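You operate a simulated robot arm through the tools that you are given. There is no shell and no other tool. Be economical: measure what you need, move in short steps, check, and stop when the job is done.

The job below is to be done with a simulated two-armed robot. You get a single attempt, and the scene is never put back.

JOB
Pull the tub plug and flush all three sample taps.
Fine: plug on the draining board first; run each tap a few seconds.

It is judged by the outcome, as a careful person would: the job done as asked, and still so three seconds after it is handed in. It fails if anything else is knocked over, pushed out of place, dropped, spilled or broken.

ROBOT AND FRAMES
Two 7-joint arms with fingered hands on one trunk that stands fixed in place. Base frame: the origin is at the foot of the trunk, x ahead of it, y to its left, z up. Lengths are in mm, angles in rad, forces in N, time in s.
The left shoulder is at [70, 139, 960], the right one opposite. With the tool pointing down near the work surface each hand reaches from about 440 to 820 mm from the base axis, measured 20 degrees to its own side. Payload 3.9 kg a hand.
The TCP of each hand is the grasp point between the finger pads, 29 mm short of the fingertips. In the tool frame z runs along the fingers and y along their closing line. The gripper opens to 100 mm. The gripper's body begins 34 mm behind the TCP. The gripper is a hand of 5 fingers: y runs from the thumb to the fingers, the wrist lies at [-15, -105, -177] in the tool frame, and closing takes about 1.5 s.
Orientation is that of the tool frame in the base frame, as [roll, pitch, yaw] about the fixed x, y, z axes, in that order (R = Rz(yaw) Ry(pitch) Rx(roll)). With the fingers straight down and the wrist toward the robot, the tool's x, y and z point along [0, 1, 0], [1, 0, 0] and [0, 0, -1] of the base frame.

CONTROLS
- The arms move only by the tool arm_command. It takes "left_commands", "right_commands" or both (then of equal length, played together; a hand with none holds still); each is a list of rows, each a list of 6 numbers: the shift along the tool's x, y, z in units of 25 mm (1.0 is 25 mm), then the turn, a rotation vector about the tool's x, y, z in units of 6 degrees (1.0 is 6 degrees). In form: [[x, y, z, rx, ry, rz], ...]. A call has 1 to 20 rows; each row shifts and turns the commanded pose from where the row before left it, along the tool's axes as they then stand. "left_hand" and "right_hand" are, for a hand that has rows, the finger opening in cm, from 0 to 10, set as the call begins (left out, the last holds). A call with a number of a shift or a turn outside -1 to 1 is refused whole. Rows are played at 5 a second. More than 50 mm and 0.15 rad between two rows, or a gripper value outside its range, and nothing of the call is played. A pose out of reach is approached as far as the arm can. The call stops where the force on the tool passes 40 N (or 10 N more than at its start, if that is more) or the arm is blocked; 0.2 s more then pass. The fingers move at their own pace (about 153 mm/s each) and stop on an object; they squeeze with about 25 N. The grip force told is the motor's: it shows also when the fingers shut on nothing. Time passes only in rows, and 0.2 s behind the last, so rows that do not move let the fingers close. The reply holds the time, the measured pose of the TCP, the force on the tool along the base axes, the opening and the grip force, in the units named above and with some noise, with the torque about the TCP (base axes, N m) and any sound that the robot's microphone picked up.
- Cameras (640 x 400 px; columns grow to the right, rows downward): "scene" is now at [148.5, 1, 1318.6]; the picture's right is [-0.00, -1.00, 0.00], its down [-0.24, 0.00, -0.97] and it looks along [0.97, -0.00, -0.24] (base axes); focal length 214 px, centre (320, 200). "left" rides on the left gripper at [-66, -86, -121] in its tool frame; the picture's right is [-0.76, -0.31, 0.58], its down [0.59, -0.70, 0.40] and it looks along [0.28, 0.64, 0.71] (tool axes); focal length 247 px, centre (320, 200). "right" rides on the right gripper at [66, -86, -121] in its tool frame; the picture's right is [-0.76, 0.31, -0.58], its down [-0.59, -0.70, 0.40] and it looks along [-0.28, 0.64, 0.71] (tool axes); focal length 247 px, centre (320, 200). There is no depth. A picture from a camera that has moved, and an enlarged one, comes with that camera's place and axes in the base frame and with its lens. The place of the scene camera against the robot may be out by one fixed shift of up to 12 mm in any direction.
- capture(camera): a new picture of that camera. No time passes.
- raise_lower(by): slides the trunk up (or, below 0, down) by that many mm; the arms and the scene camera ride with it, the base frame stays. It gives what a move gives, with no picture.
- set_fingers(index, middle, ring, little, thumb_bend, thumb_turn, hand): sets how far each is bent, from 0 (flat) to 1 (curled in); at 0.3 the hand is open as for a grip, at 0.7 the pads meet at the TCP. One left out holds its place. A second passes; each finger stops where it meets its share of the squeeze, and holds until it gets a number again. A gripper value or a shape takes the hand back. It gives what a move gives, with no picture; readings hold the bend of each and the force on index, middle, ring, little, thumb and palm. thumb_turn goes from beside the hand (0) to across from the fingers (1), as for a grip.
- grasp_type(shape, hand): the hand has 5 fingers and takes this shape, open, in about a second: jaw (thumb against the fingers, like two jaws); tri (thumb and two fingers); tip (a fingertip pinch); poke (one finger out to press); point (the index stretched); flat (the hand flat); cup (the hand cupped); fist (a fist). The gripper value then closes the fingers along that shape, each until it touches; the sizes above hold for jaw. It gives what a move gives, with no picture.
- head_to(pan, tilt): turns the head with the scene camera to pan (to the left, within 1.501 rad either way) and tilt (down, from -0.506 to 1.204), counted from straight ahead of the robot. It gives what a move gives.
- inspect(camera, box): a new picture of the part [left, top, right, bottom] of that camera's present view, enlarged. No time passes.
- finish_job(): hands the job in; it is judged then, once.

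Work in short steps. Places have to be worked out from the pictures, the camera data and where the tool is seen: move nearer, look again, correct. Check each grasp and each placing, and mend what went wrong. You have 120 turns and 94 pictures in all, those below and enlarged ones among them. Open the grippers and draw the arms clear of the work before you hand the job in, unless the task says otherwise; then end with one line.

The tools are called after "Request:" as name(argument=value, ...) on one line, values as JSON. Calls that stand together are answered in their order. arm_command: Moves the arms, as the interface text tells. Its arguments: {"type":"object","properties":{"left_commands":{"type":"array","items":{"type":"array","items":{"type":"number"}}},"left_hand":{"type":"number"},"right_commands":{"type":"array","items":{"type":"array","items":{"type":"number"}}},"right_hand":{"type":"number"}},"required":[]} The other tools are called the same way: raise_lower (by) slides the trunk up or down; grasp_type (shape, hand) gives the hand a shape; set_fingers (index, middle, ring, little, thumb_bend, thumb_turn, hand) moves the fingers one by one; head_to (pan, tilt) turns the head that bears the scene camera; capture (camera) takes a picture; inspect (camera, box) takes an enlarged picture of a part of a camera's view; finish_job () hands the job in.

At the start:

```text
time_s: 0.0
left_eef_pos: [398.3, 169.0, 1354.5]
left_orientation: [-3.142, 0.0, 1.662]
left_force: [0.4, 0.0, -0.1]
left_ft_torque: [0.01, -0.03, 0.0]
left_grip_width: 99.9
left_grip_force: 0.0
left_shape: jaw
left_bend: [0.3, 0.3, 0.3, 0.3, 0.3, 0.98]
left_finger forces: [0.0, 0.0, 0.0, 0.0, 0.0, 0.1]
right_eef_pos: [479.1, -137.2, 1272.9]
right_orientation: [3.141, 0.0, 1.663]
right_force: [0.4, 0.8, -0.3]
right_ft_torque: [0.03, 0.0, -0.02]
right_grip_width: 99.9
right_grip_force: 0.1
right_shape: jaw
right_bend: [0.3, 0.3, 0.3, 0.3, 0.3, 0.98]
right_finger forces: [0.1, 0.0, 0.0, 0.0, 0.0, 0.0]
trunk travel left (down, up): [-602.0, 238.0]
head pan, tilt: [0.0, 0.239]
```

scene: 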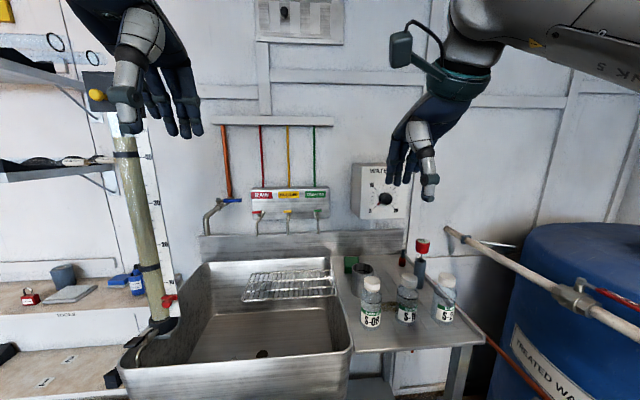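
right: 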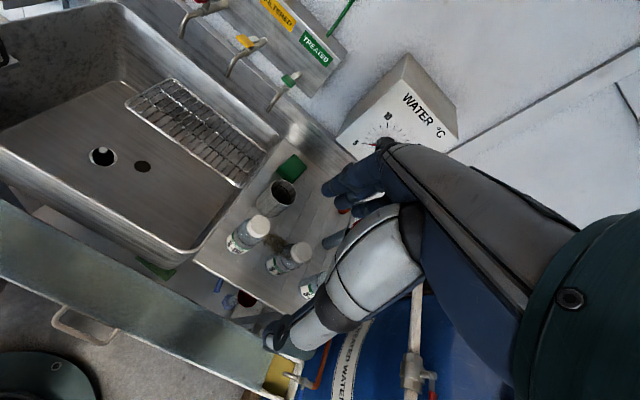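
left: 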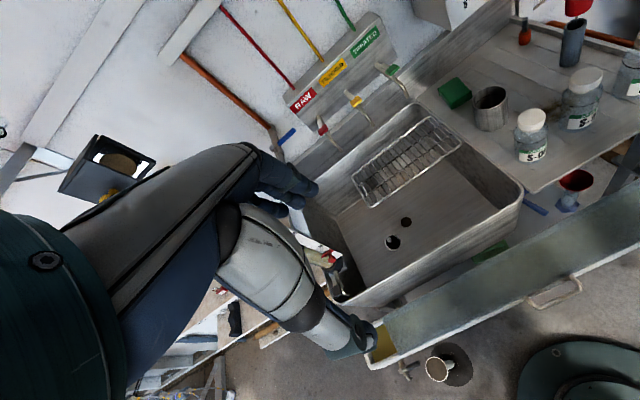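

I start by looking closer at the tub, the taps and the board.

Request:
inspect(camera="scene", box=[190, 170, 350, 270])

Request:
inspect(camera="right", box=[60, 60, 340, 235])

Request:
inspect(camera="left", box=[260, 60, 540, 280])

Request:
head_to(pan=0.0, tilt=0.75)

Request:
capture(camera="scene")

```text
4.00 times, centred on (270, 220) of scene
camera zoom: at [148.5, 1.0, 1318.6], right [0.0, -1.0, 0.0], down [-0.24, 0.0, -0.97], along [0.97, 0.0, -0.24], focal length 858 px, centre (520, 120)
```

zoom: 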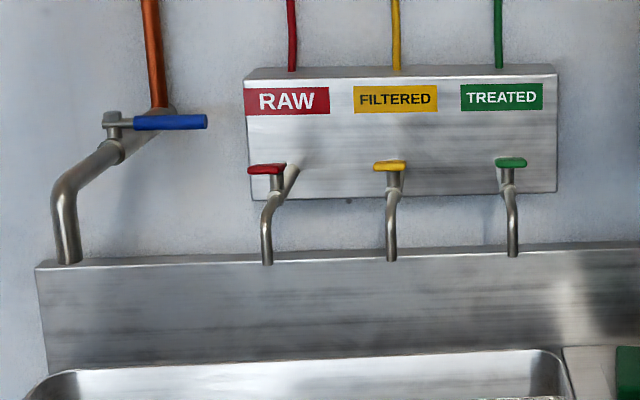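

```text
2.29 times, centred on (200, 148) of right
camera zoom: at [387.6, -81.6, 1394.6], right [0.38, -0.73, 0.58], down [-0.65, -0.65, -0.4], along [0.67, -0.22, -0.71], focal length 564 px, centre (594, 320)
```

zoom: 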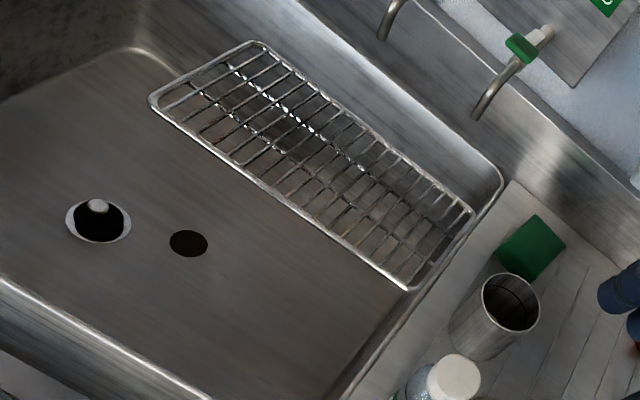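

```text
1.82 times, centred on (400, 170) of left
camera zoom: at [318.3, 96.3, 1476.0], right [-0.24, -0.78, -0.58], down [-0.75, 0.52, -0.4], along [0.61, 0.34, -0.71], focal length 449 px, centre (174, 254)
```

zoom: 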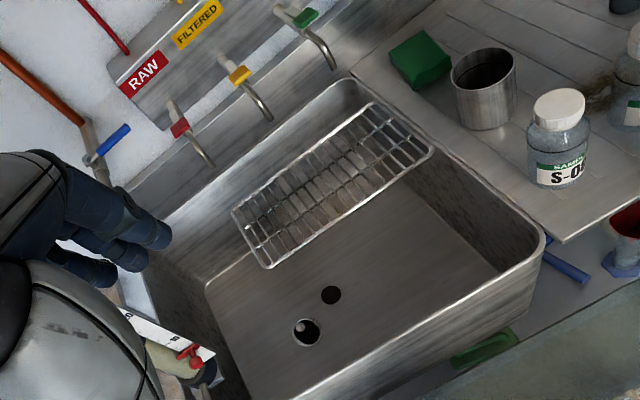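

```text
time_s: 0.9
left_eef_pos: [398.2, 168.3, 1354.8]
left_orientation: [-3.14, 0.001, 1.662]
left_force: [0.3, -0.2, -0.6]
left_ft_torque: [-0.05, 0.04, 0.01]
left_grip_width: 99.7
left_grip_force: 0.1
left_shape: jaw
left_bend: [0.3, 0.3, 0.3, 0.3, 0.3, 0.98]
left_finger forces: [0.0, 0.1, 0.0, 0.0, 0.1, 0.0]
right_eef_pos: [479.1, -136.8, 1273.9]
right_orientation: [-3.141, 0.0, 1.663]
right_force: [0.7, -0.2, 0.8]
right_ft_torque: [-0.01, 0.0, 0.02]
right_grip_width: 99.8
right_grip_force: 0.1
right_shape: jaw
right_bend: [0.3, 0.3, 0.3, 0.3, 0.3, 0.98]
right_finger forces: [0.1, 0.1, 0.0, 0.1, 0.0, 0.0]
trunk travel left (down, up): [-602.0, 238.0]
head pan, tilt: [0.0, 0.75]
```

```text
87 pictures are left
camera scene: at [138.1, 1.1, 1272.5], right [0.0, -1.0, 0.0], down [-0.68, 0.0, -0.73], along [0.73, 0.0, -0.68], focal length 214 px, centre (320, 200)
```

scene: 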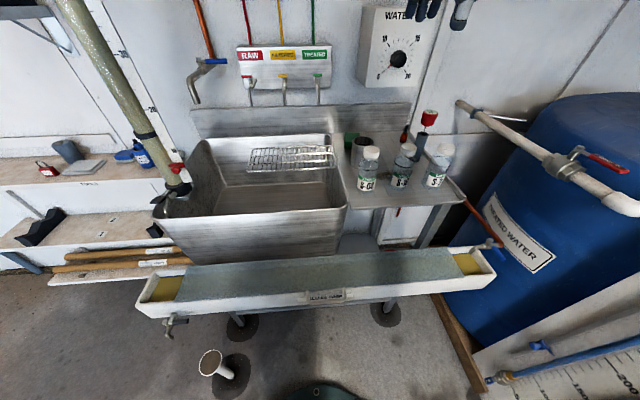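

Rough triangulation: plug ≈[691,278,630], taps ≈[814, 208/106/9, 1112], board top ≈885. A vertical pipe stands near [610,390]. I raise the trunk so the forearm will clear the tub rim, then bring the left hand over the tub to look.

Request:
raise_lower(by=150)

Request:
arm_command(left_commands=[[0, 0.5, 1, 0, 0, 0], [0, 0.5, 1, 0, 0, 0], [0, 0.5, 1, 0, 0, 0], [0, 0.5, 1, 0, 0, 0], [0, 0.5, 1, 0, 0, 0], [0, 0.5, 1, 0, 0, 0], [0, 0.5, 1, 0, 0, 0], [0, 0.5, 1, 0, 0, 0], [0, 0.5, 1, 0, 0, 0], [0, 0.5, 1, 0, 0, 0], [0, 0.5, 1, 0, 0, 0], [0, 0.5, 1, 0, 0, 0]])

Request:
capture(camera="left")

Request:
capture(camera="scene")

```text
time_s: 2.7
left_eef_pos: [398.6, 168.5, 1504.7]
left_orientation: [3.141, 0.0, 1.661]
left_force: [-0.8, 0.8, 0.4]
left_ft_torque: [-0.01, -0.02, 0.02]
left_grip_width: 99.9
left_grip_force: 0.1
left_shape: jaw
left_bend: [0.3, 0.3, 0.3, 0.3, 0.3, 0.98]
left_finger forces: [0.0, 0.1, 0.1, 0.1, 0.1, 0.0]
right_eef_pos: [479.2, -138.6, 1423.2]
right_orientation: [3.141, 0.002, 1.663]
right_force: [0.3, -0.1, 0.1]
right_ft_torque: [-0.01, -0.01, 0.02]
right_grip_width: 99.6
right_grip_force: 0.2
right_shape: jaw
right_bend: [0.3, 0.3, 0.3, 0.3, 0.3, 0.98]
right_finger forces: [0.0, 0.1, 0.0, 0.0, 0.0, 0.1]
trunk travel left (down, up): [-752.0, 88.0]
head pan, tilt: [0.0, 0.75]
```

```text
time_s: 5.3
left_eef_pos: [549.0, 182.4, 1206.1]
left_orientation: [3.142, 0.001, 1.66]
left_force: [0.4, 0.3, -0.1]
left_ft_torque: [-0.02, 0.02, 0.0]
left_grip_width: 99.8
left_grip_force: 0.0
left_shape: jaw
left_bend: [0.3, 0.3, 0.3, 0.3, 0.3, 0.98]
left_finger forces: [0.0, 0.2, 0.0, 0.1, 0.1, 0.0]
right_eef_pos: [479.6, -138.4, 1423.4]
right_orientation: [-3.141, 0.002, 1.663]
right_force: [-0.2, 0.1, -0.2]
right_ft_torque: [-0.01, -0.01, 0.04]
right_grip_width: 99.8
right_grip_force: 0.0
right_shape: jaw
right_bend: [0.3, 0.3, 0.3, 0.3, 0.3, 0.98]
right_finger forces: [0.0, 0.0, 0.1, 0.0, 0.0, 0.0]
trunk travel left (down, up): [-752.0, 88.0]
head pan, tilt: [0.0, 0.75]
```

```text
86 pictures are left
camera left: at [469.1, 109.2, 1326.6], right [-0.24, -0.78, -0.58], down [-0.75, 0.52, -0.4], along [0.61, 0.34, -0.71], focal length 247 px, centre (320, 200)
```

left: 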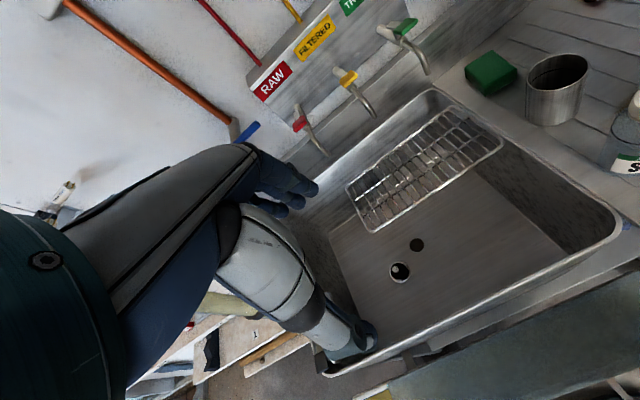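

```text
85 pictures are left
camera scene: at [138.8, 0.8, 1422.4], right [0.0, -1.0, 0.0], down [-0.68, 0.0, -0.73], along [0.73, 0.0, -0.68], focal length 214 px, centre (320, 200)
```

scene: 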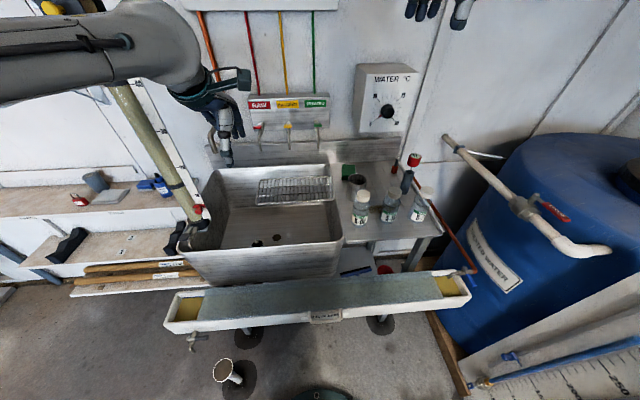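

Looking closely at the plug and the other hole.

Request:
inspect(camera="left", box=[370, 220, 450, 295])

Request:
inspect(camera="left", box=[270, 10, 450, 160])

Request:
inspect(camera="scene", box=[320, 140, 460, 260])

```text
5.33 times, centred on (410, 258) of left
camera zoom: at [469.1, 109.2, 1326.6], right [-0.24, -0.78, -0.58], down [-0.75, 0.52, -0.4], along [0.61, 0.34, -0.71], focal length 1317 px, centre (-160, -107)
```

zoom: 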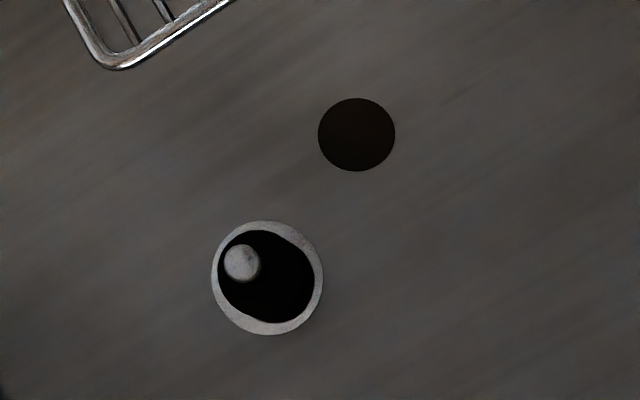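

```text
2.67 times, centred on (360, 85) of left
camera zoom: at [469.1, 109.2, 1326.6], right [-0.24, -0.78, -0.58], down [-0.75, 0.52, -0.4], along [0.61, 0.34, -0.71], focal length 659 px, centre (213, 507)
```

zoom: 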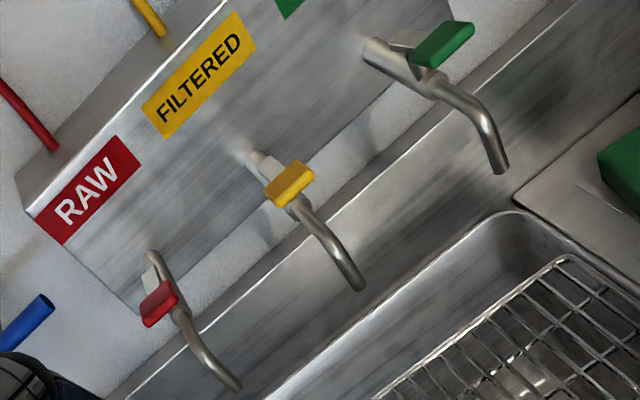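

```text
3.33 times, centred on (390, 200) of scene
camera zoom: at [138.8, 0.8, 1422.4], right [0.0, -1.0, 0.0], down [-0.68, 0.0, -0.73], along [0.73, 0.0, -0.68], focal length 715 px, centre (87, 200)
```

zoom: 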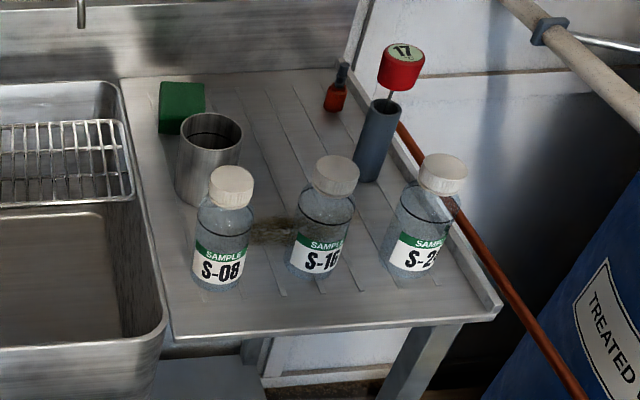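

The plug is a black disc with a small knob; a rack corner at ≈[710,237,870] is close to it. I yaw the hand so its narrow side faces the rack, and descend partway above the plug.

Request:
arm_command(left_commands=[[0, 0, 0, 0, 0, -0.9], [0, 0, 0, 0, 0, -0.9], [0, 0, 0, 0, 0, -0.9], [0, 0, 0, 0, 0, -0.9], [0, 0, 0, 0, 0, -0.8], [0, 0, 0, 0, 0, -0.8], [0, 0.64, 0.92, 0, 0, 0], [0, 0.64, 0.92, 0, 0, 0], [0, 0.64, 0.92, 0, 0, 0], [0, 0.64, 0.92, 0, 0, 0], [0, 0.64, 0.92, 0, 0, 0], [0, 0.64, 0.92, 0, 0, 0], [0, 0.64, 0.92, 0, 0, 0], [0, 0.64, 0.92, 0, 0, 0]])

Request:
capture(camera="left")

Request:
head_to(pan=0.3, tilt=0.75)

Request:
capture(camera="scene")

```text
time_s: 8.3
left_eef_pos: [650.8, 261.1, 1017.7]
left_orientation: [3.141, -0.002, 2.206]
left_force: [0.1, 0.4, -0.3]
left_ft_torque: [0.02, 0.04, 0.01]
left_grip_width: 99.8
left_grip_force: 0.0
left_shape: jaw
left_bend: [0.3, 0.3, 0.3, 0.3, 0.3, 0.98]
left_finger forces: [0.0, 0.0, 0.0, 0.1, 0.0, 0.0]
right_eef_pos: [481.0, -136.7, 1422.6]
right_orientation: [-3.138, 0.001, 1.664]
right_force: [0.1, 0.0, -0.2]
right_ft_torque: [0.01, -0.01, 0.01]
right_grip_width: 99.6
right_grip_force: 0.0
right_shape: jaw
right_bend: [0.3, 0.3, 0.3, 0.3, 0.3, 0.98]
right_finger forces: [0.0, 0.1, 0.0, 0.0, 0.0, 0.0]
trunk travel left (down, up): [-752.0, 88.0]
head pan, tilt: [0.0, 0.75]
```

```text
81 pictures are left
camera left: at [621.1, 157.1, 1139.4], right [0.2, -0.79, -0.58], down [-0.92, 0.06, -0.4], along [0.35, 0.61, -0.71], focal length 247 px, centre (320, 200)
```

left: 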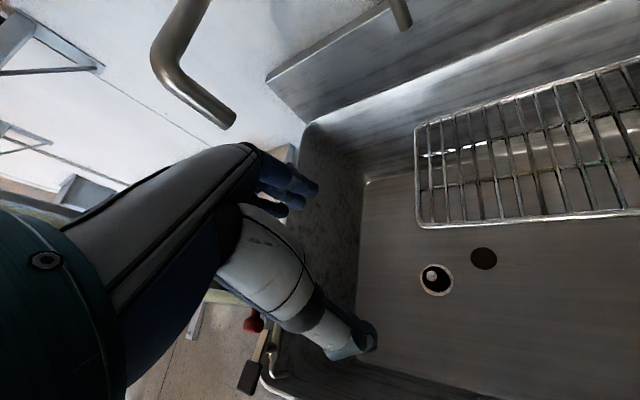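

```text
time_s: 9.1
left_eef_pos: [649.6, 259.5, 1018.4]
left_orientation: [3.141, 0.002, 2.205]
left_force: [0.2, -0.4, 0.1]
left_ft_torque: [0.02, 0.01, -0.02]
left_grip_width: 99.7
left_grip_force: 0.1
left_shape: jaw
left_bend: [0.3, 0.3, 0.3, 0.3, 0.3, 0.98]
left_finger forces: [0.1, 0.0, 0.1, 0.1, 0.1, 0.1]
right_eef_pos: [478.8, -138.3, 1423.7]
right_orientation: [3.141, 0.0, 1.662]
right_force: [-0.3, 0.3, -0.2]
right_ft_torque: [0.01, 0.02, 0.0]
right_grip_width: 99.9
right_grip_force: 0.0
right_shape: jaw
right_bend: [0.3, 0.3, 0.3, 0.3, 0.3, 0.98]
right_finger forces: [0.0, 0.0, 0.0, 0.1, 0.0, 0.1]
trunk travel left (down, up): [-752.0, 88.0]
head pan, tilt: [0.3, 0.75]
```

```text
80 pictures are left
camera scene: at [134.0, 25.4, 1422.5], right [0.29, -0.96, 0.0], down [-0.65, -0.2, -0.73], along [0.7, 0.22, -0.68], focal length 214 px, centre (320, 200)
```

scene: 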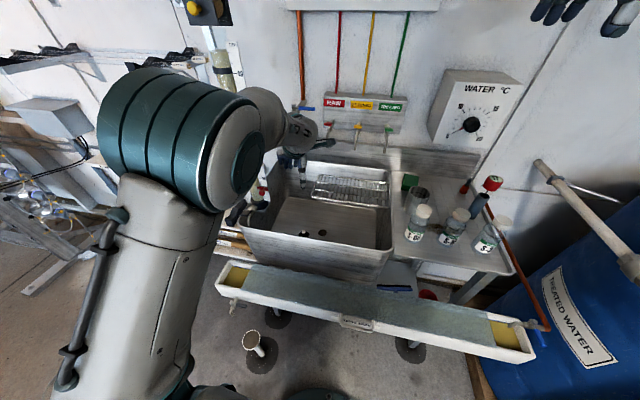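

Plug refined to ≈[688,275]. Rack corner ≈[713,238,870]. I tilt the hand 15° and go partway down.

Request:
arm_command(left_commands=[[0, 0, 0, 0.84, 0, 0], [0, 0, 0, 0.83, 0, 0], [0, 0, 0, 0.83, 0, 0], [-0.04, 0.4, 0.98, 0, 0, 0], [-0.04, 0.4, 0.98, 0, 0, 0], [-0.04, 0.4, 0.98, 0, 0, 0], [-0.04, 0.4, 0.98, 0, 0, 0], [-0.04, 0.4, 0.98, 0, 0, 0], [-0.04, 0.4, 0.98, 0, 0, 0]], left_hand=7)

Request:
capture(camera="left")

Request:
inspect(camera="scene", box=[220, 100, 420, 260])

```text
time_s: 11.1
left_eef_pos: [672.2, 265.0, 862.1]
left_orientation: [-2.882, 0.003, 2.206]
left_force: [0.5, -0.2, -1.0]
left_ft_torque: [0.0, 0.02, 0.02]
left_grip_width: 70.5
left_grip_force: 0.1
left_shape: jaw
left_bend: [0.41, 0.35, 0.26, 0.4, 0.3, 0.99]
left_finger forces: [0.0, 0.1, 0.0, 0.0, 0.1, 0.0]
right_eef_pos: [481.1, -137.1, 1423.2]
right_orientation: [3.141, -0.002, 1.662]
right_force: [0.2, 0.4, 0.2]
right_ft_torque: [0.0, -0.01, 0.01]
right_grip_width: 99.7
right_grip_force: 0.0
right_shape: jaw
right_bend: [0.3, 0.3, 0.3, 0.3, 0.3, 0.98]
right_finger forces: [0.0, 0.0, 0.0, 0.0, 0.0, 0.0]
trunk travel left (down, up): [-752.0, 88.0]
head pan, tilt: [0.3, 0.75]
```

```text
79 pictures are left
camera left: at [668.3, 182.6, 1001.1], right [0.09, -0.87, -0.48], down [-0.98, 0.01, -0.2], along [0.18, 0.49, -0.85], focal length 247 px, centre (320, 200)
```

left: 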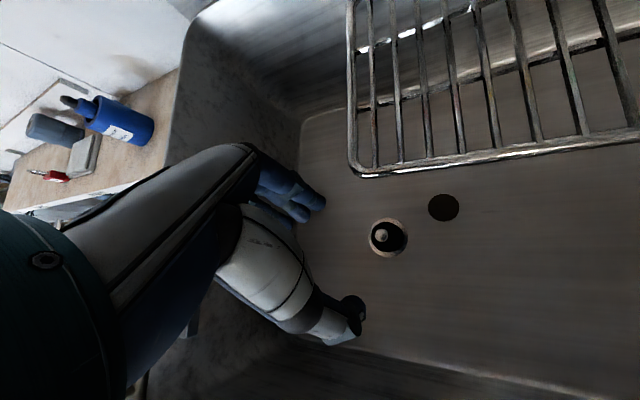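

```text
2.50 times, centred on (320, 180) of scene
camera zoom: at [135.4, 26.0, 1422.4], right [0.3, -0.96, 0.0], down [-0.65, -0.2, -0.73], along [0.7, 0.22, -0.68], focal length 536 px, centre (320, 250)
```

zoom: 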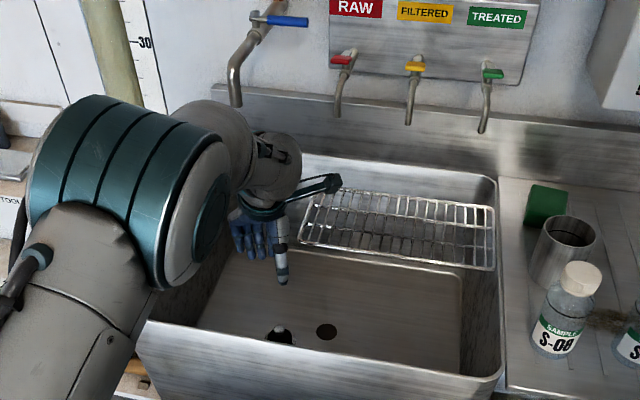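

The wrist camera would foul the rack at this yaw. I turn back to yaw ≈1.85 with only 8° tilt, which keeps both the camera and the hand's narrow side clear, then go down 100 mm.

Request:
arm_command(left_commands=[[0, 0, 0, -0.9, 0, 0], [0, 0, 0, -0.8, 0, 0], [0, 0, 0, -0.8, 0, 0], [0, 0, 0, 0, 0, 0.85], [0, 0, 0, 0, 0, 0.85], [0, 0, 0, 0, 0, 0.85], [0, 0, 0, 0, 0, 0.85], [0, 0, 0, 0.66, 0, 0], [0, 0, 0, 0.67, 0, 0], [0.05, 0.28, 0.99, 0, 0, 0], [0.05, 0.28, 0.99, 0, 0, 0], [0.05, 0.28, 0.99, 0, 0, 0], [0.05, 0.28, 0.99, 0, 0, 0]])

Request:
capture(camera="left")

Request:
inspect(camera="scene", box=[220, 100, 420, 260])

```text
time_s: 13.9
left_eef_pos: [681.9, 272.9, 759.4]
left_orientation: [-3.004, 0.001, 1.849]
left_force: [0.6, 0.9, 0.2]
left_ft_torque: [0.01, -0.03, 0.0]
left_grip_width: 70.2
left_grip_force: 0.1
left_shape: jaw
left_bend: [0.41, 0.35, 0.26, 0.4, 0.3, 0.99]
left_finger forces: [0.0, 0.0, 0.0, 0.1, 0.0, 0.1]
right_eef_pos: [480.5, -137.2, 1423.1]
right_orientation: [-3.142, 0.001, 1.663]
right_force: [0.1, 0.9, 0.6]
right_ft_torque: [-0.01, 0.01, 0.0]
right_grip_width: 99.5
right_grip_force: 0.1
right_shape: jaw
right_bend: [0.3, 0.3, 0.3, 0.3, 0.3, 0.98]
right_finger forces: [0.1, 0.1, 0.0, 0.1, 0.1, 0.0]
trunk travel left (down, up): [-752.0, 88.0]
head pan, tilt: [0.3, 0.75]
```

```text
77 pictures are left
camera left: at [635.9, 192.1, 891.5], right [-0.16, -0.83, -0.53], down [-0.88, 0.36, -0.3], along [0.44, 0.42, -0.79], focal length 247 px, centre (320, 200)
```

left: 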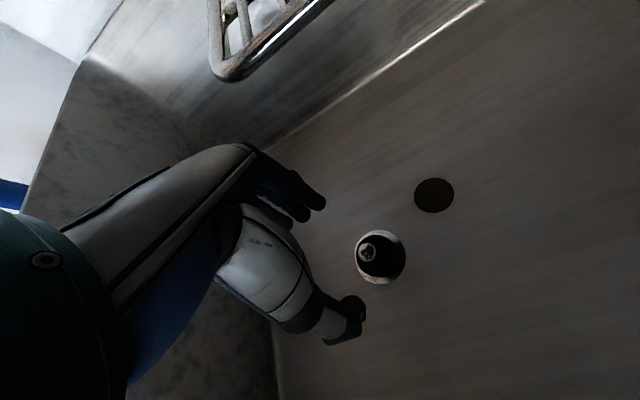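

```text
2.50 times, centred on (320, 180) of scene
camera zoom: at [135.4, 26.0, 1422.4], right [0.3, -0.96, 0.0], down [-0.65, -0.2, -0.73], along [0.7, 0.22, -0.68], focal length 536 px, centre (320, 250)
```

zoom: 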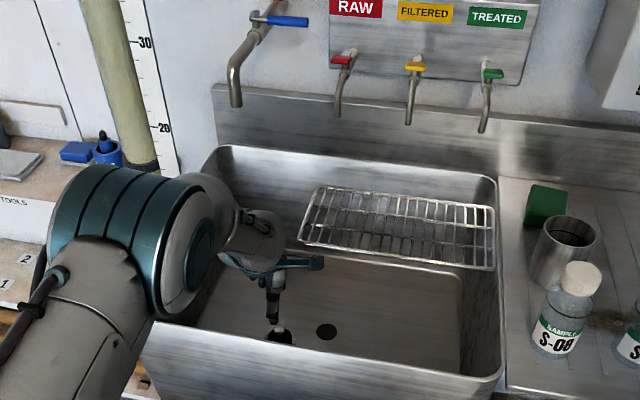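

The knob stands about 30 mm above the ring centred ≈[687,272,632]. I descend 75 mm and look again.

Request:
arm_command(left_commands=[[-0.03, 0.2, 0.98, 0, 0, 0], [-0.03, 0.2, 0.98, 0, 0, 0], [-0.03, 0.2, 0.98, 0, 0, 0], [0, 0, 0, 0, 0, 0]])

Request:
inspect(camera="left", box=[200, 120, 520, 360])

Request:
inspect(camera="scene", box=[220, 100, 420, 260])

```text
time_s: 14.9
left_eef_pos: [687.3, 274.0, 686.4]
left_orientation: [-3.004, 0.0, 1.852]
left_force: [-0.1, 0.7, -0.4]
left_ft_torque: [-0.02, 0.03, 0.01]
left_grip_width: 70.4
left_grip_force: 0.0
left_shape: jaw
left_bend: [0.41, 0.35, 0.26, 0.4, 0.3, 0.99]
left_finger forces: [0.0, 0.0, 0.0, 0.1, 0.1, 0.0]
right_eef_pos: [479.1, -137.8, 1424.6]
right_orientation: [3.141, 0.002, 1.663]
right_force: [0.1, -0.7, 0.4]
right_ft_torque: [-0.02, -0.01, 0.02]
right_grip_width: 99.8
right_grip_force: 0.1
right_shape: jaw
right_bend: [0.3, 0.3, 0.3, 0.3, 0.3, 0.98]
right_finger forces: [0.0, 0.1, 0.1, 0.0, 0.1, 0.0]
trunk travel left (down, up): [-752.0, 88.0]
head pan, tilt: [0.3, 0.75]
```

```text
1.67 times, centred on (360, 240) of left
camera zoom: at [639.4, 192.5, 817.8], right [-0.16, -0.83, -0.53], down [-0.88, 0.36, -0.3], along [0.44, 0.42, -0.79], focal length 412 px, centre (253, 133)
```

zoom: 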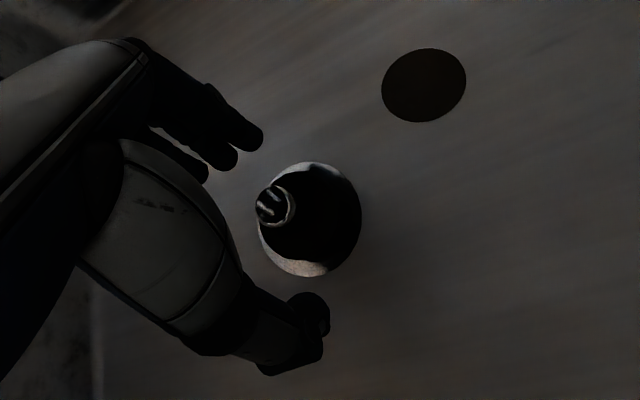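

```text
2.50 times, centred on (320, 180) of scene
camera zoom: at [134.2, 25.5, 1422.5], right [0.3, -0.96, 0.0], down [-0.65, -0.2, -0.73], along [0.7, 0.22, -0.68], focal length 536 px, centre (320, 250)
```

zoom: 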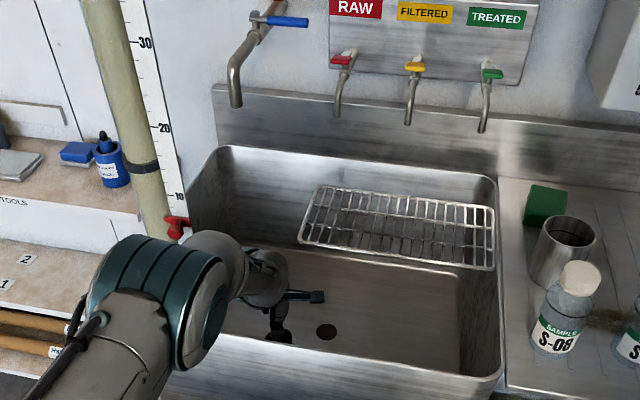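

Knob reads as ≈[690,271], top about level with the fingertips. I correct 6 mm and descend 20 mm so the finger ends straddle it.

Request:
arm_command(left_commands=[[-0.18, 0.25, 0.0, 0, 0, 0], [0, 0.06, 0.4, 0, 0, 0], [0, 0.06, 0.4, 0, 0, 0], [0, 0, 0, 0, 0, 0]])

Request:
inspect(camera="left", box=[200, 120, 520, 360])

```text
time_s: 15.9
left_eef_pos: [694.9, 270.5, 664.5]
left_orientation: [-3.003, 0.001, 1.85]
left_force: [0.0, 0.7, 0.5]
left_ft_torque: [0.04, 0.05, 0.01]
left_grip_width: 70.3
left_grip_force: 0.1
left_shape: jaw
left_bend: [0.41, 0.35, 0.26, 0.4, 0.3, 0.99]
left_finger forces: [0.0, 0.1, 0.0, 0.0, 0.0, 0.0]
right_eef_pos: [479.1, -138.3, 1422.3]
right_orientation: [-3.141, 0.001, 1.663]
right_force: [-0.1, 0.2, -0.6]
right_ft_torque: [0.0, -0.02, 0.01]
right_grip_width: 99.7
right_grip_force: 0.1
right_shape: jaw
right_bend: [0.3, 0.3, 0.3, 0.3, 0.3, 0.98]
right_finger forces: [0.0, 0.1, 0.0, 0.0, 0.0, 0.0]
trunk travel left (down, up): [-752.0, 88.0]
head pan, tilt: [0.3, 0.75]
```

```text
1.67 times, centred on (360, 240) of left
camera zoom: at [647.2, 189.3, 796.7], right [-0.16, -0.83, -0.53], down [-0.88, 0.36, -0.3], along [0.44, 0.42, -0.8], focal length 412 px, centre (253, 133)
```

zoom: 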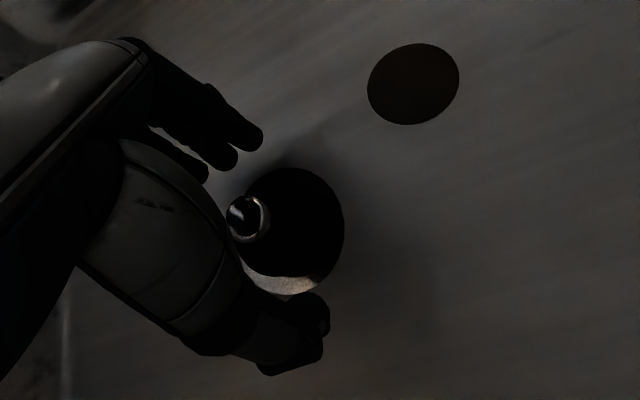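

The knob now sits between thumb and fingers. Closing.

Request:
arm_command(left_commands=[[0, 0, 0, 0, 0, 0], [0, 0, 0, 0, 0, 0], [0, 0, 0, 0, 0, 0], [0, 0, 0, 0, 0, 0], [0, 0, 0, 0, 0, 0], [0, 0, 0, 0, 0, 0], [0, 0, 0, 0, 0, 0], [0, 0, 0, 0, 0, 0]], left_hand=0)

Request:
inspect(camera="left", box=[200, 120, 520, 360])

```text
time_s: 17.7
left_eef_pos: [694.6, 270.0, 664.5]
left_orientation: [-3.002, 0.002, 1.85]
left_force: [0.1, -1.2, 0.3]
left_ft_torque: [0.01, 0.0, 0.0]
left_grip_width: 2.9
left_grip_force: 25.4
left_shape: jaw
left_bend: [0.71, 0.65, 0.7, 0.7, 0.74, 1.0]
left_finger forces: [0.1, 9.5, 0.0, 0.0, 0.0, 0.0]
right_eef_pos: [479.2, -137.2, 1423.8]
right_orientation: [-3.141, 0.0, 1.663]
right_force: [-0.6, 0.0, 0.3]
right_ft_torque: [0.0, 0.02, 0.02]
right_grip_width: 99.5
right_grip_force: 0.1
right_shape: jaw
right_bend: [0.3, 0.3, 0.3, 0.3, 0.3, 0.98]
right_finger forces: [0.1, 0.1, 0.0, 0.0, 0.0, 0.0]
trunk travel left (down, up): [-752.0, 88.0]
head pan, tilt: [0.3, 0.75]
```

```text
1.67 times, centred on (360, 240) of left
camera zoom: at [647.4, 189.4, 796.8], right [-0.16, -0.83, -0.53], down [-0.88, 0.36, -0.3], along [0.44, 0.42, -0.8], focal length 412 px, centre (253, 133)
```

zoom: 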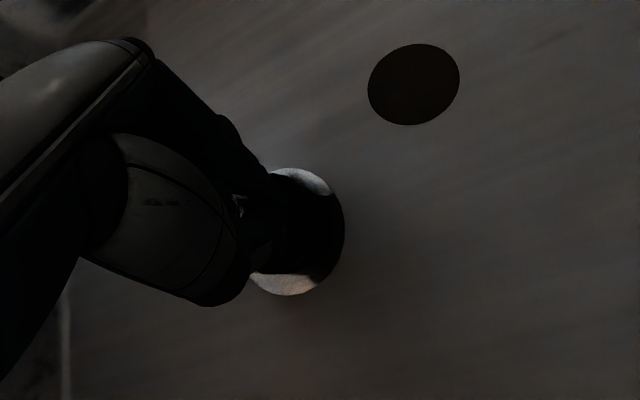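

The grip is nearly shut, with only the middle finger loaded; probably a poor hold. I test with a small lift.

Request:
arm_command(left_commands=[[0, -0.06, -0.4, 0, 0, 0], [0, -0.06, -0.4, 0, 0, 0], [0, 0, 0, 0, 0, 0]])

Request:
inspect(camera="left", box=[200, 120, 520, 360])

```text
time_s: 18.5
left_eef_pos: [695.3, 270.3, 685.4]
left_orientation: [-3.002, 0.001, 1.85]
left_force: [0.4, -0.7, -0.6]
left_ft_torque: [0.07, -0.02, -0.02]
left_grip_width: 3.1
left_grip_force: 25.0
left_shape: jaw
left_bend: [0.71, 0.65, 0.7, 0.7, 0.74, 1.0]
left_finger forces: [0.0, 9.5, 0.0, 0.1, 0.0, 0.0]
right_eef_pos: [480.5, -137.6, 1423.1]
right_orientation: [-3.141, 0.0, 1.663]
right_force: [-0.2, 0.0, 0.4]
right_ft_torque: [-0.02, 0.0, 0.01]
right_grip_width: 99.9
right_grip_force: 0.0
right_shape: jaw
right_bend: [0.3, 0.3, 0.3, 0.3, 0.3, 0.98]
right_finger forces: [0.1, 0.0, 0.1, 0.1, 0.0, 0.0]
trunk travel left (down, up): [-752.0, 88.0]
head pan, tilt: [0.3, 0.75]
```

```text
1.67 times, centred on (360, 240) of left
camera zoom: at [646.9, 188.8, 817.2], right [-0.16, -0.83, -0.53], down [-0.88, 0.36, -0.3], along [0.44, 0.42, -0.8], focal length 412 px, centre (253, 133)
```

zoom: 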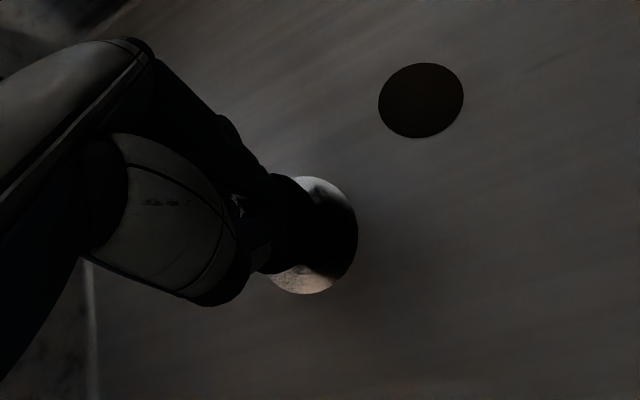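

Nothing seems lifted. I open again to see where the knob is.

Request:
arm_command(left_commands=[[0, 0, 0, 0, 0, 0], [0, 0, 0, 0, 0, 0], [0, 0, 0, 0, 0, 0], [0, 0, 0, 0, 0, 0], [0, 0, 0, 0, 0, 0]], left_hand=7)

Request:
inspect(camera="left", box=[280, 180, 440, 300])

```text
time_s: 19.7
left_eef_pos: [695.0, 271.0, 685.1]
left_orientation: [-3.002, 0.001, 1.852]
left_force: [0.2, -0.3, 0.3]
left_ft_torque: [0.01, 0.03, -0.02]
left_grip_width: 70.1
left_grip_force: 0.1
left_shape: jaw
left_bend: [0.41, 0.36, 0.26, 0.41, 0.31, 0.99]
left_finger forces: [0.0, 0.1, 0.0, 0.1, 0.1, 0.0]
right_eef_pos: [479.3, -138.6, 1423.7]
right_orientation: [3.141, 0.0, 1.664]
right_force: [0.6, -0.5, 0.3]
right_ft_torque: [-0.01, -0.03, -0.01]
right_grip_width: 99.7
right_grip_force: 0.1
right_shape: jaw
right_bend: [0.3, 0.3, 0.3, 0.3, 0.3, 0.98]
right_finger forces: [0.0, 0.0, 0.1, 0.0, 0.0, 0.0]
trunk travel left (down, up): [-752.0, 88.0]
head pan, tilt: [0.3, 0.75]
```

```text
3.33 times, centred on (360, 240) of left
camera zoom: at [646.8, 188.6, 817.3], right [-0.16, -0.83, -0.53], down [-0.88, 0.36, -0.3], along [0.44, 0.42, -0.8], focal length 823 px, centre (187, 67)
```

zoom: 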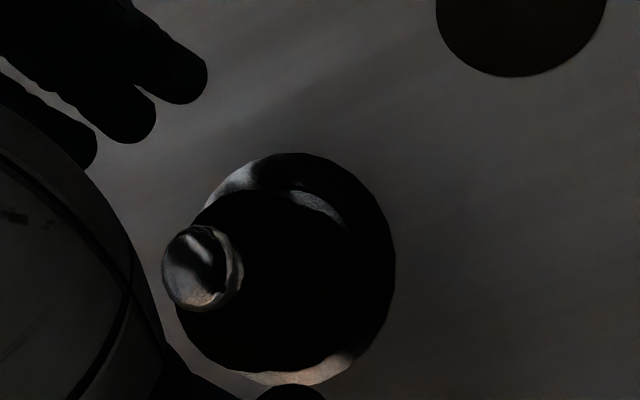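

The plug may have shifted slightly. I raise the hand to let light in and look from above.

Request:
arm_command(left_commands=[[0, -0.2, -0.98, 0, 0, 0], [0, -0.2, -0.98, 0, 0, 0], [0, -0.2, -0.98, 0, 0, 0]])

Request:
inspect(camera="left", box=[330, 200, 450, 290])

Request:
inspect(camera="scene", box=[280, 210, 360, 260])

```text
time_s: 20.5
left_eef_pos: [689.0, 268.7, 760.0]
left_orientation: [-3.003, -0.001, 1.849]
left_force: [0.5, 0.2, 0.7]
left_ft_torque: [0.0, -0.04, -0.01]
left_grip_width: 69.9
left_grip_force: 0.0
left_shape: jaw
left_bend: [0.41, 0.36, 0.26, 0.41, 0.3, 0.99]
left_finger forces: [0.1, 0.0, 0.0, 0.2, 0.1, 0.0]
right_eef_pos: [478.5, -138.2, 1424.1]
right_orientation: [-3.141, 0.0, 1.664]
right_force: [0.6, -0.8, 0.6]
right_ft_torque: [-0.02, 0.0, 0.0]
right_grip_width: 99.7
right_grip_force: 0.1
right_shape: jaw
right_bend: [0.3, 0.3, 0.3, 0.3, 0.3, 0.98]
right_finger forces: [0.1, 0.1, 0.0, 0.0, 0.1, 0.0]
trunk travel left (down, up): [-752.0, 88.0]
head pan, tilt: [0.3, 0.75]
```

```text
4.44 times, centred on (390, 245) of left
camera zoom: at [642.0, 187.0, 892.6], right [-0.16, -0.83, -0.53], down [-0.88, 0.36, -0.3], along [0.44, 0.42, -0.79], focal length 1098 px, centre (9, 0)
```

zoom: 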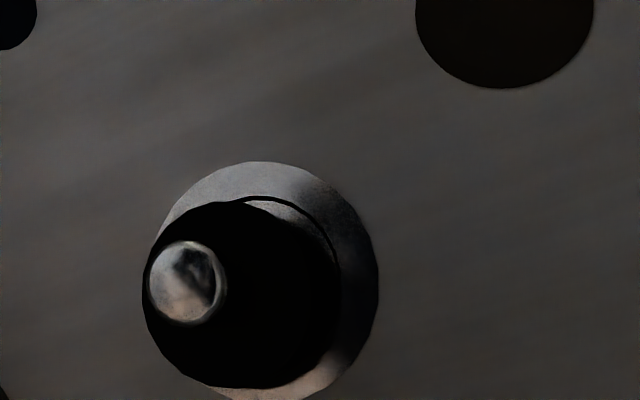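

```text
8.00 times, centred on (320, 235) of scene
camera zoom: at [133.6, 25.3, 1422.5], right [0.3, -0.96, 0.0], down [-0.65, -0.2, -0.73], along [0.7, 0.22, -0.68], focal length 1716 px, centre (320, -80)
```

zoom: 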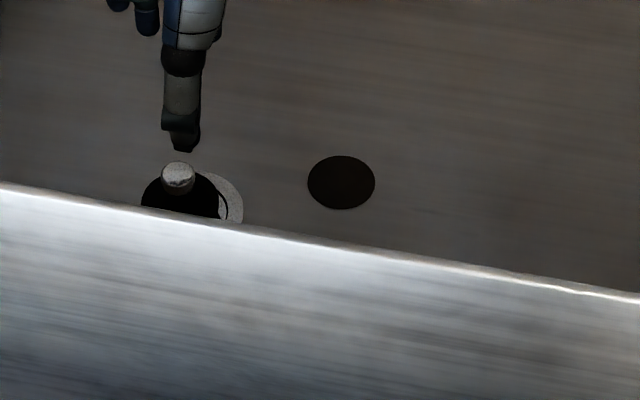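

The plug has already popped out and sits tilted/shifted on its ring, knob top now ≈[690,286,649]. I re-aim for the knob and come down to just above grip height.

Request:
arm_command(left_commands=[[0.33, 0.1, 0.3, 0, 0, 0], [0.33, 0.1, 0.3, 0, 0, 0], [0, 0.18, 0.93, 0, 0, 0], [0, 0.18, 0.93, 0, 0, 0], [0, 0.14, 0.7, 0, 0, 0], [0, 0, 0, 0, 0, 0]])

Request:
inspect(camera="left", box=[240, 160, 440, 310])

Request:
inspect(camera="scene", box=[280, 210, 360, 260])

```text
time_s: 21.9
left_eef_pos: [691.4, 285.9, 680.9]
left_orientation: [-3.002, 0.001, 1.851]
left_force: [-0.2, -0.1, 0.5]
left_ft_torque: [-0.01, -0.02, 0.01]
left_grip_width: 69.6
left_grip_force: 0.1
left_shape: jaw
left_bend: [0.41, 0.36, 0.26, 0.41, 0.3, 0.99]
left_finger forces: [0.1, 0.0, 0.1, 0.0, 0.1, 0.0]
right_eef_pos: [480.9, -138.4, 1423.3]
right_orientation: [3.141, 0.0, 1.664]
right_force: [0.3, 0.0, 0.3]
right_ft_torque: [-0.01, 0.01, -0.01]
right_grip_width: 99.5
right_grip_force: 0.1
right_shape: jaw
right_bend: [0.3, 0.3, 0.3, 0.3, 0.3, 0.98]
right_finger forces: [0.0, 0.0, 0.0, 0.0, 0.0, 0.0]
trunk travel left (down, up): [-752.0, 88.0]
head pan, tilt: [0.3, 0.75]
```

```text
2.67 times, centred on (340, 235) of left
camera zoom: at [643.7, 204.8, 811.4], right [-0.16, -0.83, -0.53], down [-0.88, 0.36, -0.3], along [0.44, 0.42, -0.79], focal length 659 px, centre (267, 107)
```

zoom: 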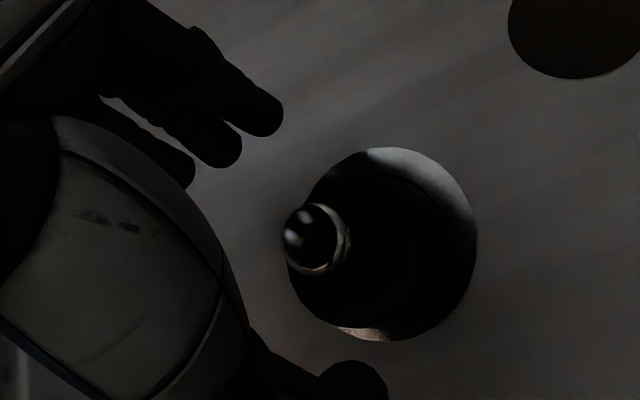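

```text
8.00 times, centred on (320, 235) of scene
camera zoom: at [134.3, 25.5, 1422.5], right [0.3, -0.96, 0.0], down [-0.65, -0.2, -0.73], along [0.7, 0.22, -0.68], focal length 1716 px, centre (320, -80)
```

zoom: 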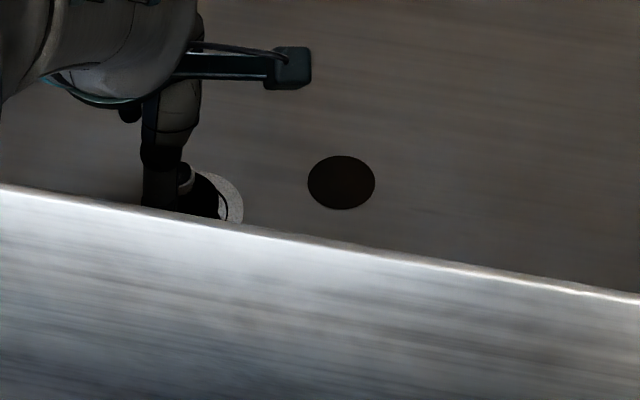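

Aligned within 3 mm. I descend the last 31 mm with small corrections, then close.

Request:
arm_command(left_commands=[[-0.08, 0.11, 0.4, 0, 0, 0], [0, 0.08, 0.41, 0, 0, 0], [0, 0.08, 0.41, 0, 0, 0], [0, 0, 0, 0, 0, 0]])

Request:
arm_command(left_commands=[[0, 0, 0, 0, 0, 0], [0, 0, 0, 0, 0, 0], [0, 0, 0, 0, 0, 0], [0, 0, 0, 0, 0, 0], [0, 0, 0, 0, 0, 0], [0, 0, 0, 0, 0, 0], [0, 0, 0, 0, 0, 0], [0, 0, 0, 0, 0, 0]], left_hand=0)

Request:
inspect(camera="left", box=[240, 160, 440, 310])

```text
time_s: 22.9
left_eef_pos: [696.2, 284.7, 650.8]
left_orientation: [-3.008, 0.002, 1.853]
left_force: [0.3, 0.9, 8.2]
left_ft_torque: [0.18, -0.31, 0.06]
left_grip_width: 69.6
left_grip_force: 0.2
left_shape: jaw
left_bend: [0.41, 0.35, 0.26, 0.41, 0.3, 0.99]
left_finger forces: [0.0, 8.1, 0.0, 0.1, 0.0, 0.1]
right_eef_pos: [477.6, -138.7, 1423.8]
right_orientation: [3.14, 0.0, 1.666]
right_force: [-0.4, 0.3, -0.1]
right_ft_torque: [0.0, 0.01, 0.02]
right_grip_width: 100.1
right_grip_force: 0.0
right_shape: jaw
right_bend: [0.3, 0.3, 0.3, 0.3, 0.3, 0.98]
right_finger forces: [0.1, 0.0, 0.1, 0.0, 0.0, 0.0]
trunk travel left (down, up): [-752.0, 88.0]
head pan, tilt: [0.3, 0.75]
```

```text
time_s: 24.7
left_eef_pos: [693.8, 284.5, 652.3]
left_orientation: [-3.007, 0.002, 1.852]
left_force: [0.9, -3.4, 20.3]
left_ft_torque: [-0.21, 0.43, 0.09]
left_grip_width: 29.1
left_grip_force: 25.4
left_shape: jaw
left_bend: [0.56, 0.48, 0.74, 0.55, 0.74, 1.0]
left_finger forces: [19.8, 2.1, 0.0, 0.0, 65.6, 0.0]
right_eef_pos: [476.3, -138.8, 1424.7]
right_orientation: [3.138, -0.001, 1.663]
right_force: [0.4, 0.9, 0.3]
right_ft_torque: [0.03, 0.0, 0.02]
right_grip_width: 100.0
right_grip_force: 0.1
right_shape: jaw
right_bend: [0.3, 0.3, 0.3, 0.3, 0.3, 0.98]
right_finger forces: [0.0, 0.1, 0.0, 0.0, 0.1, 0.1]
trunk travel left (down, up): [-752.0, 88.0]
head pan, tilt: [0.3, 0.75]
```

```text
2.67 times, centred on (340, 235) of left
camera zoom: at [646.0, 202.5, 783.2], right [-0.16, -0.83, -0.53], down [-0.88, 0.36, -0.3], along [0.44, 0.42, -0.79], focal length 659 px, centre (267, 107)
```

zoom: 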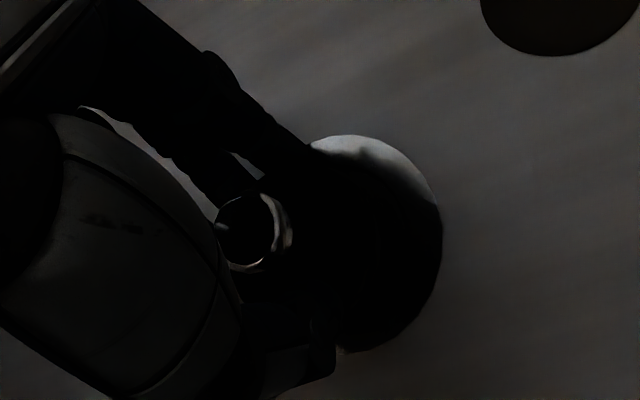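

Now index, middle and thumb carry force at a width of 29 mm, so something is held. I lift 40 mm and check.

Request:
arm_command(left_commands=[[0, -0.07, -0.5, 0, 0, 0], [0, -0.07, -0.5, 0, 0, 0], [0, -0.07, -0.5, 0, 0, 0], [0, 0, 0, 0, 0, 0]])

Request:
inspect(camera="left", box=[240, 160, 440, 310])

Request:
inspect(camera="scene", box=[280, 210, 360, 260])

```text
time_s: 25.7
left_eef_pos: [692.4, 285.3, 685.9]
left_orientation: [-3.001, -0.001, 1.852]
left_force: [0.6, -0.4, 0.7]
left_ft_torque: [-0.02, 0.03, 0.02]
left_grip_width: 25.9
left_grip_force: 24.8
left_shape: jaw
left_bend: [0.57, 0.47, 0.74, 0.55, 0.73, 1.0]
left_finger forces: [17.7, 2.8, 0.2, 0.0, 21.0, 0.1]
right_eef_pos: [480.2, -137.5, 1423.8]
right_orientation: [3.14, 0.0, 1.662]
right_force: [0.5, 0.4, -0.6]
right_ft_torque: [0.04, 0.01, -0.02]
right_grip_width: 99.9
right_grip_force: 0.1
right_shape: jaw
right_bend: [0.3, 0.3, 0.3, 0.3, 0.3, 0.98]
right_finger forces: [0.0, 0.0, 0.0, 0.0, 0.1, 0.0]
trunk travel left (down, up): [-752.0, 88.0]
head pan, tilt: [0.3, 0.75]
```

```text
2.67 times, centred on (340, 235) of left
camera zoom: at [645.9, 204.2, 819.1], right [-0.16, -0.83, -0.53], down [-0.89, 0.36, -0.3], along [0.44, 0.42, -0.8], focal length 659 px, centre (267, 107)
```

zoom: 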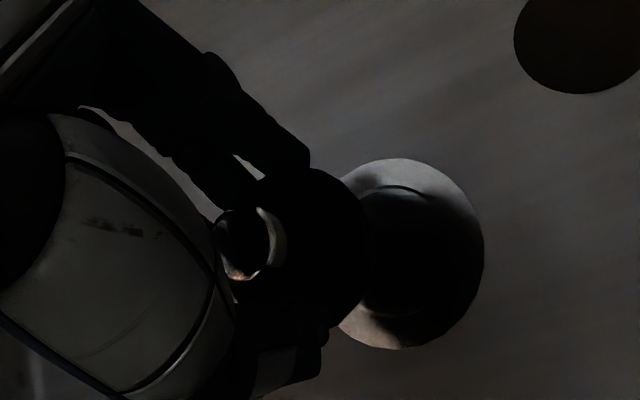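

```text
8.00 times, centred on (320, 235) of scene
camera zoom: at [134.5, 25.8, 1422.4], right [0.3, -0.96, 0.0], down [-0.65, -0.2, -0.73], along [0.7, 0.22, -0.68], focal length 1716 px, centre (320, -80)
```

zoom: 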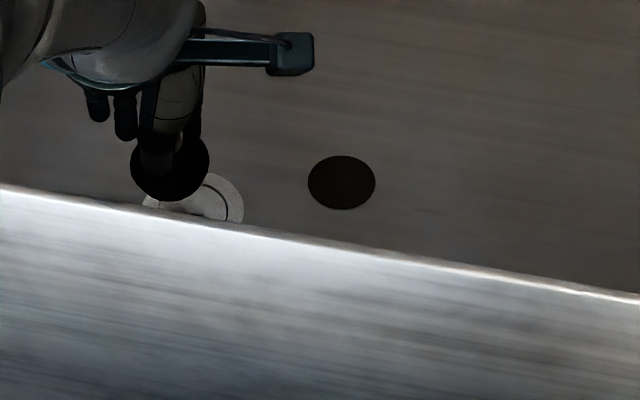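

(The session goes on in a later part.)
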